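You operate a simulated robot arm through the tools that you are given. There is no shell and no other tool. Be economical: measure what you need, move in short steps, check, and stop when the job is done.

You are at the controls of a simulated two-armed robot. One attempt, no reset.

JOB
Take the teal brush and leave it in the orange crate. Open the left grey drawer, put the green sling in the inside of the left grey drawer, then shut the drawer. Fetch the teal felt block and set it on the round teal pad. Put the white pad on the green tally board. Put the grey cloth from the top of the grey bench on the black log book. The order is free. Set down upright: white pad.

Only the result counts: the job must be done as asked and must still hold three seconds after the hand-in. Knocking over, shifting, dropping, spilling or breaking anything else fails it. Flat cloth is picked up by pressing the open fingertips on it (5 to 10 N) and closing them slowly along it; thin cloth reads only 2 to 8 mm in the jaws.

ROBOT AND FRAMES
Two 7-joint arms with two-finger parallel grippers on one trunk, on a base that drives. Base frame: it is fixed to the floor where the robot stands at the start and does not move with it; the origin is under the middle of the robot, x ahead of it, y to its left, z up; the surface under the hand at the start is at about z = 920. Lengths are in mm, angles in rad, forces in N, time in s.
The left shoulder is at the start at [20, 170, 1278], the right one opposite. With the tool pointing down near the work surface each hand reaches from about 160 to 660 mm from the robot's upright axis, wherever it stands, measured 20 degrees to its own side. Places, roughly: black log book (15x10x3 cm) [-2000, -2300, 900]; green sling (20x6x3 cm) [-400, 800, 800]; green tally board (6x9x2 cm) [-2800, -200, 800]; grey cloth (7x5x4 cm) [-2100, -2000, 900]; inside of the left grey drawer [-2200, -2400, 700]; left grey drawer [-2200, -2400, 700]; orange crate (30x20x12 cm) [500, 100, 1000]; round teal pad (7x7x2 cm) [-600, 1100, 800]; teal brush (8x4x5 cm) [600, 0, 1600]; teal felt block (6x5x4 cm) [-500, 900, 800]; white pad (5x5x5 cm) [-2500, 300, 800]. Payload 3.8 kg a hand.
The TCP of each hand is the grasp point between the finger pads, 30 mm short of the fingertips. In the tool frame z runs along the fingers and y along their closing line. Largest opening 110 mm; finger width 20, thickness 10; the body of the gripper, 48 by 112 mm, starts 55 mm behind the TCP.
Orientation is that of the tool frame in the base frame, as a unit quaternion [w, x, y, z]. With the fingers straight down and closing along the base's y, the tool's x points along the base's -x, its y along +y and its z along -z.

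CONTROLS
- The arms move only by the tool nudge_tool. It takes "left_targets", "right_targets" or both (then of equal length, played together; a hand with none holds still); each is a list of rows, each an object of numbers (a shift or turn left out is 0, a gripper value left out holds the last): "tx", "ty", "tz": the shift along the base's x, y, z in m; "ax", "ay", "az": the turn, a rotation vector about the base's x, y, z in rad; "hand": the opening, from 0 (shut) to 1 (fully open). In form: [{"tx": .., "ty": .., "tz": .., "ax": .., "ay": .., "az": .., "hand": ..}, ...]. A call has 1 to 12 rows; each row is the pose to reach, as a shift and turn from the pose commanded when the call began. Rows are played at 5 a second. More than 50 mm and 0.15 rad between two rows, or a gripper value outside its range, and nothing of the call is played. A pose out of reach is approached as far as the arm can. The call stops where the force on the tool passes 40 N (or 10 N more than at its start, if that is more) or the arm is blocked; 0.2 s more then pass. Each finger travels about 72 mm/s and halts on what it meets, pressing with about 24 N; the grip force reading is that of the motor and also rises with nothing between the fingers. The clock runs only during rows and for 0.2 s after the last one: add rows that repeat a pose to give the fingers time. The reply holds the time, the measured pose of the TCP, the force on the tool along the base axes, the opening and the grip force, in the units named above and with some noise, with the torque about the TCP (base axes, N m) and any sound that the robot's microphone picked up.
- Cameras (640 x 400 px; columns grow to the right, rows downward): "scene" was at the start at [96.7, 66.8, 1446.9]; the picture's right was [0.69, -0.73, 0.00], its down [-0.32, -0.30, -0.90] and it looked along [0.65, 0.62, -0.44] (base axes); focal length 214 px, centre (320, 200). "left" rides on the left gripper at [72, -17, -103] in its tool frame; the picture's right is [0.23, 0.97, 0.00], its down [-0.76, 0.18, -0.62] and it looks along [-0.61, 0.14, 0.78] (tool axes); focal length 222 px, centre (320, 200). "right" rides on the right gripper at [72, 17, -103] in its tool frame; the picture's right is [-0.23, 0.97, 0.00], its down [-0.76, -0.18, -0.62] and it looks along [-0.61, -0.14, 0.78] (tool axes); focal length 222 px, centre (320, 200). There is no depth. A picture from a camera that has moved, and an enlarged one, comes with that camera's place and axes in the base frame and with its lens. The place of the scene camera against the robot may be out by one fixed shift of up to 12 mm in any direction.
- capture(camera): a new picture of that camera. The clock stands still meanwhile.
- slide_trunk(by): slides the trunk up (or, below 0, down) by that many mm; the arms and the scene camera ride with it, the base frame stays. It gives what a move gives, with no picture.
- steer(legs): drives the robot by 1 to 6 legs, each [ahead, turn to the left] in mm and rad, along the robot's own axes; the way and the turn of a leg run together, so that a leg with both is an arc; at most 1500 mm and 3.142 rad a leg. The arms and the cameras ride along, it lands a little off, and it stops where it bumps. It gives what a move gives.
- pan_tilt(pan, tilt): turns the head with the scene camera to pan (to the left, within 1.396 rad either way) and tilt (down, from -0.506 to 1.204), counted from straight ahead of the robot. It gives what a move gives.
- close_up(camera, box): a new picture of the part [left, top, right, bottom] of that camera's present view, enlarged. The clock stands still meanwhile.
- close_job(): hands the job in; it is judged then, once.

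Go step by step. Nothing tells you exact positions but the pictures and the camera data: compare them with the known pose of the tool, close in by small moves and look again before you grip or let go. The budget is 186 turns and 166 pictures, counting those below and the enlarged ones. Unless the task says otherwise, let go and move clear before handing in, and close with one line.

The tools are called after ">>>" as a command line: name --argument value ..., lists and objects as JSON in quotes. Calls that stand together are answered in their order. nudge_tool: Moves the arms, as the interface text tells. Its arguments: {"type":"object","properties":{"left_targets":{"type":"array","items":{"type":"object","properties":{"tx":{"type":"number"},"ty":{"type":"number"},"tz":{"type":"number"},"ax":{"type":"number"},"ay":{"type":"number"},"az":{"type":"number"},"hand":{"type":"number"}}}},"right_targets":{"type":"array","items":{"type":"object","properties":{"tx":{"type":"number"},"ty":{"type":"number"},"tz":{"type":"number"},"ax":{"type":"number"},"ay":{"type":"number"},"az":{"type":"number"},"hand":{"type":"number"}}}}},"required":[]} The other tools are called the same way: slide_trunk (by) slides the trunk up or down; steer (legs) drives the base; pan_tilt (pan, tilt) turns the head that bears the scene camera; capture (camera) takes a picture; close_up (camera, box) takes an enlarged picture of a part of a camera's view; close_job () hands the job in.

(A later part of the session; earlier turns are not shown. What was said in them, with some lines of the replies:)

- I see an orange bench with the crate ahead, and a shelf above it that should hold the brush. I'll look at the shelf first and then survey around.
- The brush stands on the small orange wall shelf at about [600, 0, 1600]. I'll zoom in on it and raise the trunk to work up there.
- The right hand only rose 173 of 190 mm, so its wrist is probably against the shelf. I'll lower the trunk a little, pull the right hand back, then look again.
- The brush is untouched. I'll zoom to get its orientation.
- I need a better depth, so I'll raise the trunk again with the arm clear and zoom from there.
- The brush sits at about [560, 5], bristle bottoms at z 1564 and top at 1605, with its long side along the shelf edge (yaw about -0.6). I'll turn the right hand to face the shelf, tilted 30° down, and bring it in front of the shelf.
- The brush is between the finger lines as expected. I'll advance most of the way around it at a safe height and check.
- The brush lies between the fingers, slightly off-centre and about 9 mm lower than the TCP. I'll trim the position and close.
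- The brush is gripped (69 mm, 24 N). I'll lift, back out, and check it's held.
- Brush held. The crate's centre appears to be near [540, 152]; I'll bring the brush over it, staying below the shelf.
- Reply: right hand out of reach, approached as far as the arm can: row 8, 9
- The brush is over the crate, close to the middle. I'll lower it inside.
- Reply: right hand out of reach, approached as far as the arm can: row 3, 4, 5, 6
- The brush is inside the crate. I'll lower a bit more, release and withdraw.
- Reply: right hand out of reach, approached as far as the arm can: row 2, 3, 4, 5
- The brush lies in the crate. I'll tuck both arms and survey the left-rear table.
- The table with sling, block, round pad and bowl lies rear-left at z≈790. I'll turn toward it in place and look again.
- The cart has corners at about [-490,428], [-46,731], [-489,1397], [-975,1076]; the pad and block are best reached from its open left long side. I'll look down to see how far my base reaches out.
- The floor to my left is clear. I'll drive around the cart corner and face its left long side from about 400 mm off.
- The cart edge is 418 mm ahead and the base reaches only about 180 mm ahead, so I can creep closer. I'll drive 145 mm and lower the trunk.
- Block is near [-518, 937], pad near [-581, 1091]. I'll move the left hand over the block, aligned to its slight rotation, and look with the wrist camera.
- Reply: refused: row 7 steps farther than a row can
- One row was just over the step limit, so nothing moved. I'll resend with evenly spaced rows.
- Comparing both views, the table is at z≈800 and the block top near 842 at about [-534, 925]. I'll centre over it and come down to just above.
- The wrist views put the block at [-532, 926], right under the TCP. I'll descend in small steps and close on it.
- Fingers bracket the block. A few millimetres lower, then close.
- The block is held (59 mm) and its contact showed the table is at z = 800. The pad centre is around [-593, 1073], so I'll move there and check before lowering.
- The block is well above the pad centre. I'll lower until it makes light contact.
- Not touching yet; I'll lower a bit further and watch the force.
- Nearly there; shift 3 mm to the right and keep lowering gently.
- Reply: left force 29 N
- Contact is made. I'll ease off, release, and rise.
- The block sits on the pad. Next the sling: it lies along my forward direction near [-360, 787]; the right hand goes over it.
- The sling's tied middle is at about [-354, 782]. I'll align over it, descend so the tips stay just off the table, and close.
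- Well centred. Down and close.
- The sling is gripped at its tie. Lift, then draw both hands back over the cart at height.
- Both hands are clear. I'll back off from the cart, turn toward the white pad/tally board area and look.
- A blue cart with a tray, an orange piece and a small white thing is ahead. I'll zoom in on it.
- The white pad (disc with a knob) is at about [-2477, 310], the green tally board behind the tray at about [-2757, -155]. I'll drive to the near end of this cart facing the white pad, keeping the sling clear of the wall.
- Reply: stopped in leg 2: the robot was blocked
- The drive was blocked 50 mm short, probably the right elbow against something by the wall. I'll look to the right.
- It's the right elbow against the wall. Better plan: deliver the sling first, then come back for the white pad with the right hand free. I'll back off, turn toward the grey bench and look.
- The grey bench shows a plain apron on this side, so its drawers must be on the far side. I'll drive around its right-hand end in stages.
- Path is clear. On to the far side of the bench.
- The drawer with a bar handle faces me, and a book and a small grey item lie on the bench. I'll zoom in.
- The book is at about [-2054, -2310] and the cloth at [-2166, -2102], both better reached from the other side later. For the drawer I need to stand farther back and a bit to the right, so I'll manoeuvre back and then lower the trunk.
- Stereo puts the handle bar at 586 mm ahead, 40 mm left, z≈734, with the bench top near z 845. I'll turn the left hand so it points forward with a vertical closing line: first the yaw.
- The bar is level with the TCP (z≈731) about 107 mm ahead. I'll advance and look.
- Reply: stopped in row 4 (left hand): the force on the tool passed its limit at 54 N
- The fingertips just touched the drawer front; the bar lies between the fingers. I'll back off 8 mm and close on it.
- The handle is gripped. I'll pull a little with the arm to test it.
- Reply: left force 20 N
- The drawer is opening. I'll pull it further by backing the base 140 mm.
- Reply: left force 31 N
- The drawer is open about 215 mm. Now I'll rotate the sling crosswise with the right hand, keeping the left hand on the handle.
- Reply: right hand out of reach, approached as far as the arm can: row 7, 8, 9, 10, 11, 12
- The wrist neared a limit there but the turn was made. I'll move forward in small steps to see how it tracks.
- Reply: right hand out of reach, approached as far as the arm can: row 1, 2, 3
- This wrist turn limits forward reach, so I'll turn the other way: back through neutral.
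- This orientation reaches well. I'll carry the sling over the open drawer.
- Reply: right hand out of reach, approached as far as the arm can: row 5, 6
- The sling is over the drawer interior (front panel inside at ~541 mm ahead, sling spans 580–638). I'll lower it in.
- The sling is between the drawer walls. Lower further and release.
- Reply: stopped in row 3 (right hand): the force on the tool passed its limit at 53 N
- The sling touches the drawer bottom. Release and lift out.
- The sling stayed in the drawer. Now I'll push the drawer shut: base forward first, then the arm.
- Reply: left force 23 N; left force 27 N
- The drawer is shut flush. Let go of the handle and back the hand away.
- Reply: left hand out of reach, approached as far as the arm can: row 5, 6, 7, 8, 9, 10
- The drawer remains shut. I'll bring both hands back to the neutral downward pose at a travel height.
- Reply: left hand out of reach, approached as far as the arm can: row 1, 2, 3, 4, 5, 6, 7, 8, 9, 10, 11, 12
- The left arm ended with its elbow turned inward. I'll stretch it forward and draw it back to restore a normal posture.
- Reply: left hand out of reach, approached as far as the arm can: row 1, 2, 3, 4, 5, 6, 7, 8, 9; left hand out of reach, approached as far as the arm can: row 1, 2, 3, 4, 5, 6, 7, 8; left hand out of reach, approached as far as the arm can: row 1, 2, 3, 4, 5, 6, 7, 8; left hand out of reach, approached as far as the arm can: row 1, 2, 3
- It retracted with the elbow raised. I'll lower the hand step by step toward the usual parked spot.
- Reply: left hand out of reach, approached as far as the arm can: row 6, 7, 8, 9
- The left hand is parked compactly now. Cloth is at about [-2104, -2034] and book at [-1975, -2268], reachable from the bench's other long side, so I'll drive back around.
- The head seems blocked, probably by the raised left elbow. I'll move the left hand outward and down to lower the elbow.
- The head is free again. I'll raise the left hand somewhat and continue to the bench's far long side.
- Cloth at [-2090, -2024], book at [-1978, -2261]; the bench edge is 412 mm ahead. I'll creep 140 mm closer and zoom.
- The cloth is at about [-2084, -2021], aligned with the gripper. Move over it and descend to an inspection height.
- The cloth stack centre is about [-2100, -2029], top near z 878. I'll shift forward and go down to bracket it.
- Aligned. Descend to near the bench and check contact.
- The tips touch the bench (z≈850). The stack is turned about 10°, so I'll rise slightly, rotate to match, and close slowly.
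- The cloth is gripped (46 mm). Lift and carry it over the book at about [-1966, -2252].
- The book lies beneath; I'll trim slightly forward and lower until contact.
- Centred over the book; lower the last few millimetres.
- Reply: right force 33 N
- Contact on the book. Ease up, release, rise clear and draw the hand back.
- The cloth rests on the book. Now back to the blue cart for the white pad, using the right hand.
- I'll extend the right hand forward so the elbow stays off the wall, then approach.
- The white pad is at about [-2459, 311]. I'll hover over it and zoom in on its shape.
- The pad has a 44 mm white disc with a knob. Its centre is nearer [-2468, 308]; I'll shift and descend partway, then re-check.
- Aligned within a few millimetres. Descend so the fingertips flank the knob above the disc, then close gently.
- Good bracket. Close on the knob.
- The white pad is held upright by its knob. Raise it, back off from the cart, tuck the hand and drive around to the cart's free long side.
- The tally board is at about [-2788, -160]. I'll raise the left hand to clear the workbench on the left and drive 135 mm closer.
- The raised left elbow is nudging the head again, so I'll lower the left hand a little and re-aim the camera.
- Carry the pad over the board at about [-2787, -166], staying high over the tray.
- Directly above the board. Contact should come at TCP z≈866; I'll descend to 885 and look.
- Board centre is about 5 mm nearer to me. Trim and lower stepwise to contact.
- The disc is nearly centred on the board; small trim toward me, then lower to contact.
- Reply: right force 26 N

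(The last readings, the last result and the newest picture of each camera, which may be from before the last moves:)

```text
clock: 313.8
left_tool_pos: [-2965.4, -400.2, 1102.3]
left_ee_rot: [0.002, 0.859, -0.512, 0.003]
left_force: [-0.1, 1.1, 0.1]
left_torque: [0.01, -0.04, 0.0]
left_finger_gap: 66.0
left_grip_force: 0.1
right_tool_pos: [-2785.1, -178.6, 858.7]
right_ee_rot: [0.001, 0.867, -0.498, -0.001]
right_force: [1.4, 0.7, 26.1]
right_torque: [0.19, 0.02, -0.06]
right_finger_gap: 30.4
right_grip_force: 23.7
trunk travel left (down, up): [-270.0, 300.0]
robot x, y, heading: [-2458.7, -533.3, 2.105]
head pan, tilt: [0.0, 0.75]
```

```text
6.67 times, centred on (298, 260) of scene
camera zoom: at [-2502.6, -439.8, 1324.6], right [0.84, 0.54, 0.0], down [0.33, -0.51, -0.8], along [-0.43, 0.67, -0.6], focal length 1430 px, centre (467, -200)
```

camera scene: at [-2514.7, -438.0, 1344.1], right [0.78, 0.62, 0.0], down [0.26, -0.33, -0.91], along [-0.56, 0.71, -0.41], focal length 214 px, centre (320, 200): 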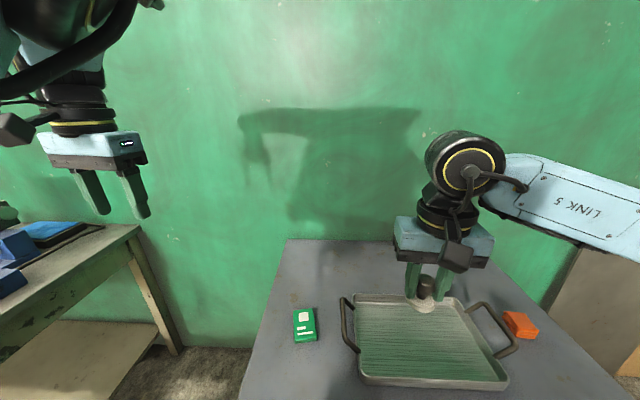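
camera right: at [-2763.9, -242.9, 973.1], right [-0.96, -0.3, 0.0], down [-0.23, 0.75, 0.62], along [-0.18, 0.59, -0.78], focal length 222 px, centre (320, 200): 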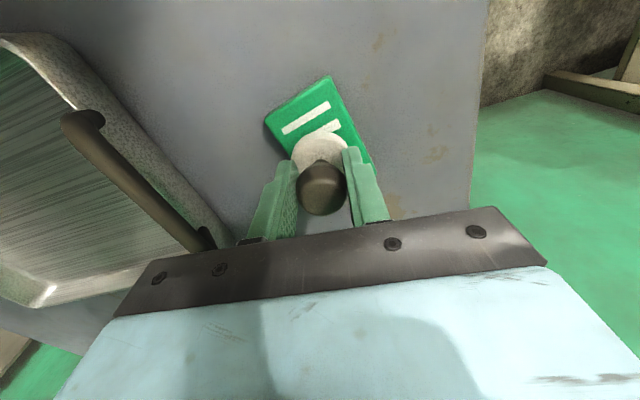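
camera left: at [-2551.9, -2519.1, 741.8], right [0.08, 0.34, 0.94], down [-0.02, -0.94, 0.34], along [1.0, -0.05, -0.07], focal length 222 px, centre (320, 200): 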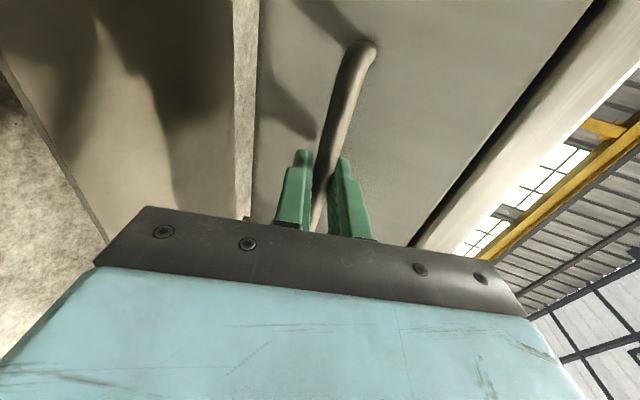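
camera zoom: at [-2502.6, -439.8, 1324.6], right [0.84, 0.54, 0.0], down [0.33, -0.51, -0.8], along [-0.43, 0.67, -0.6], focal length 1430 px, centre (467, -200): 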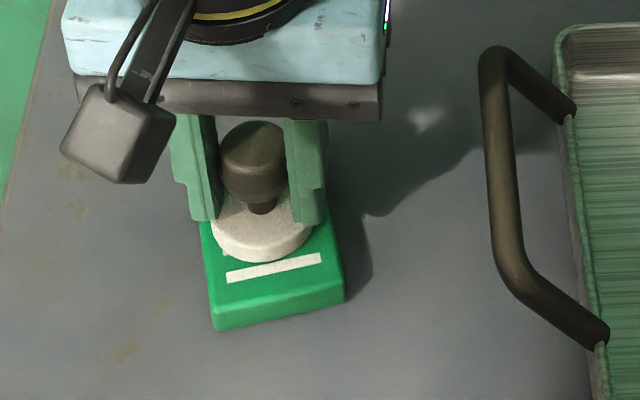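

Contact on the board. Ease off, open, and rise straight up.

>>> nudge_tool --right_targets '[{"tz": 0.003}, {"tz": 0.003}, {"tz": 0.003, "hand": 0.33}, {"tz": 0.003, "hand": 0.4}, {"tz": 0.003, "hand": 0.5}, {"tz": 0.003, "hand": 0.5}, {"tz": 0.03}, {"tz": 0.07}, {"tz": 0.11}, {"tz": 0.15}, {"tz": 0.19}, {"tz": 0.22}]'

>>> nudge_tool --right_targets '[{"tx": 0.045, "ty": 0.003}, {"tx": 0.09, "ty": 0.007}, {"tx": 0.135, "ty": 0.01}, {"tx": 0.18, "ty": 0.013}]'

>>> close_up --camera "scene" --box '[236, 190, 396, 290]'

```text
clock: 316.4
left_tool_pos: [-2965.9, -399.1, 1100.9]
left_ee_rot: [0.002, 0.859, -0.511, 0.005]
left_force: [0.5, 0.1, -0.3]
left_torque: [-0.04, 0.0, -0.01]
left_finger_gap: 65.8
left_grip_force: 0.1
right_tool_pos: [-2785.6, -180.0, 1077.3]
right_ee_rot: [0.001, 0.868, -0.497, 0.001]
right_force: [0.7, 0.3, 0.1]
right_torque: [0.02, 0.02, 0.02]
right_finger_gap: 55.1
right_grip_force: 0.0
trunk travel left (down, up): [-270.0, 300.0]
robot x, y, heading: [-2452.2, -534.7, 2.107]
head pan, tilt: [0.0, 0.75]
```

```text
clock: 317.4
left_tool_pos: [-2965.8, -399.8, 1102.4]
left_ee_rot: [0.002, 0.859, -0.511, 0.003]
left_force: [0.1, -0.8, 0.1]
left_torque: [0.03, -0.02, 0.03]
left_finger_gap: 65.8
left_grip_force: 0.1
right_tool_pos: [-2604.0, -168.3, 1077.7]
right_ee_rot: [0.002, 0.868, -0.497, 0.0]
right_force: [1.2, -0.3, -0.2]
right_torque: [0.0, 0.03, 0.01]
right_finger_gap: 55.3
right_grip_force: 0.0
trunk travel left (down, up): [-270.0, 300.0]
robot x, y, heading: [-2455.7, -536.3, 2.107]
head pan, tilt: [0.0, 0.75]
```

```text
4.00 times, centred on (316, 240) of scene
camera zoom: at [-2503.2, -438.7, 1324.1], right [0.84, 0.55, 0.0], down [0.33, -0.51, -0.8], along [-0.44, 0.67, -0.6], focal length 858 px, centre (336, 40)
```

zoom: 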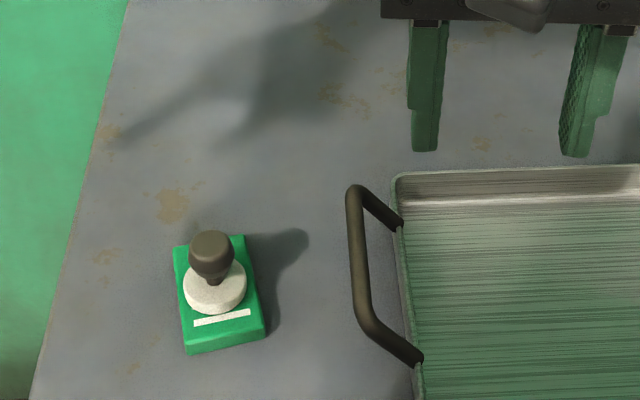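

The white pad stands upright on the tally board, and all five placements have been seen in place; both hands are empty and clear. Handing in.

>>> close_job

```text
The job is handed in.
```

The job is handed in. The brush is in the orange crate, the sling is in the shut left drawer, the felt block is on the round pad, the cloth is on the log book, and the white pad stands upright on the tally board. I did not check the earlier placements again before handing in, and the drawer stayed shut when I let go of it. The right arm bumped the wall shelf once and the wall once; I saw nothing move.
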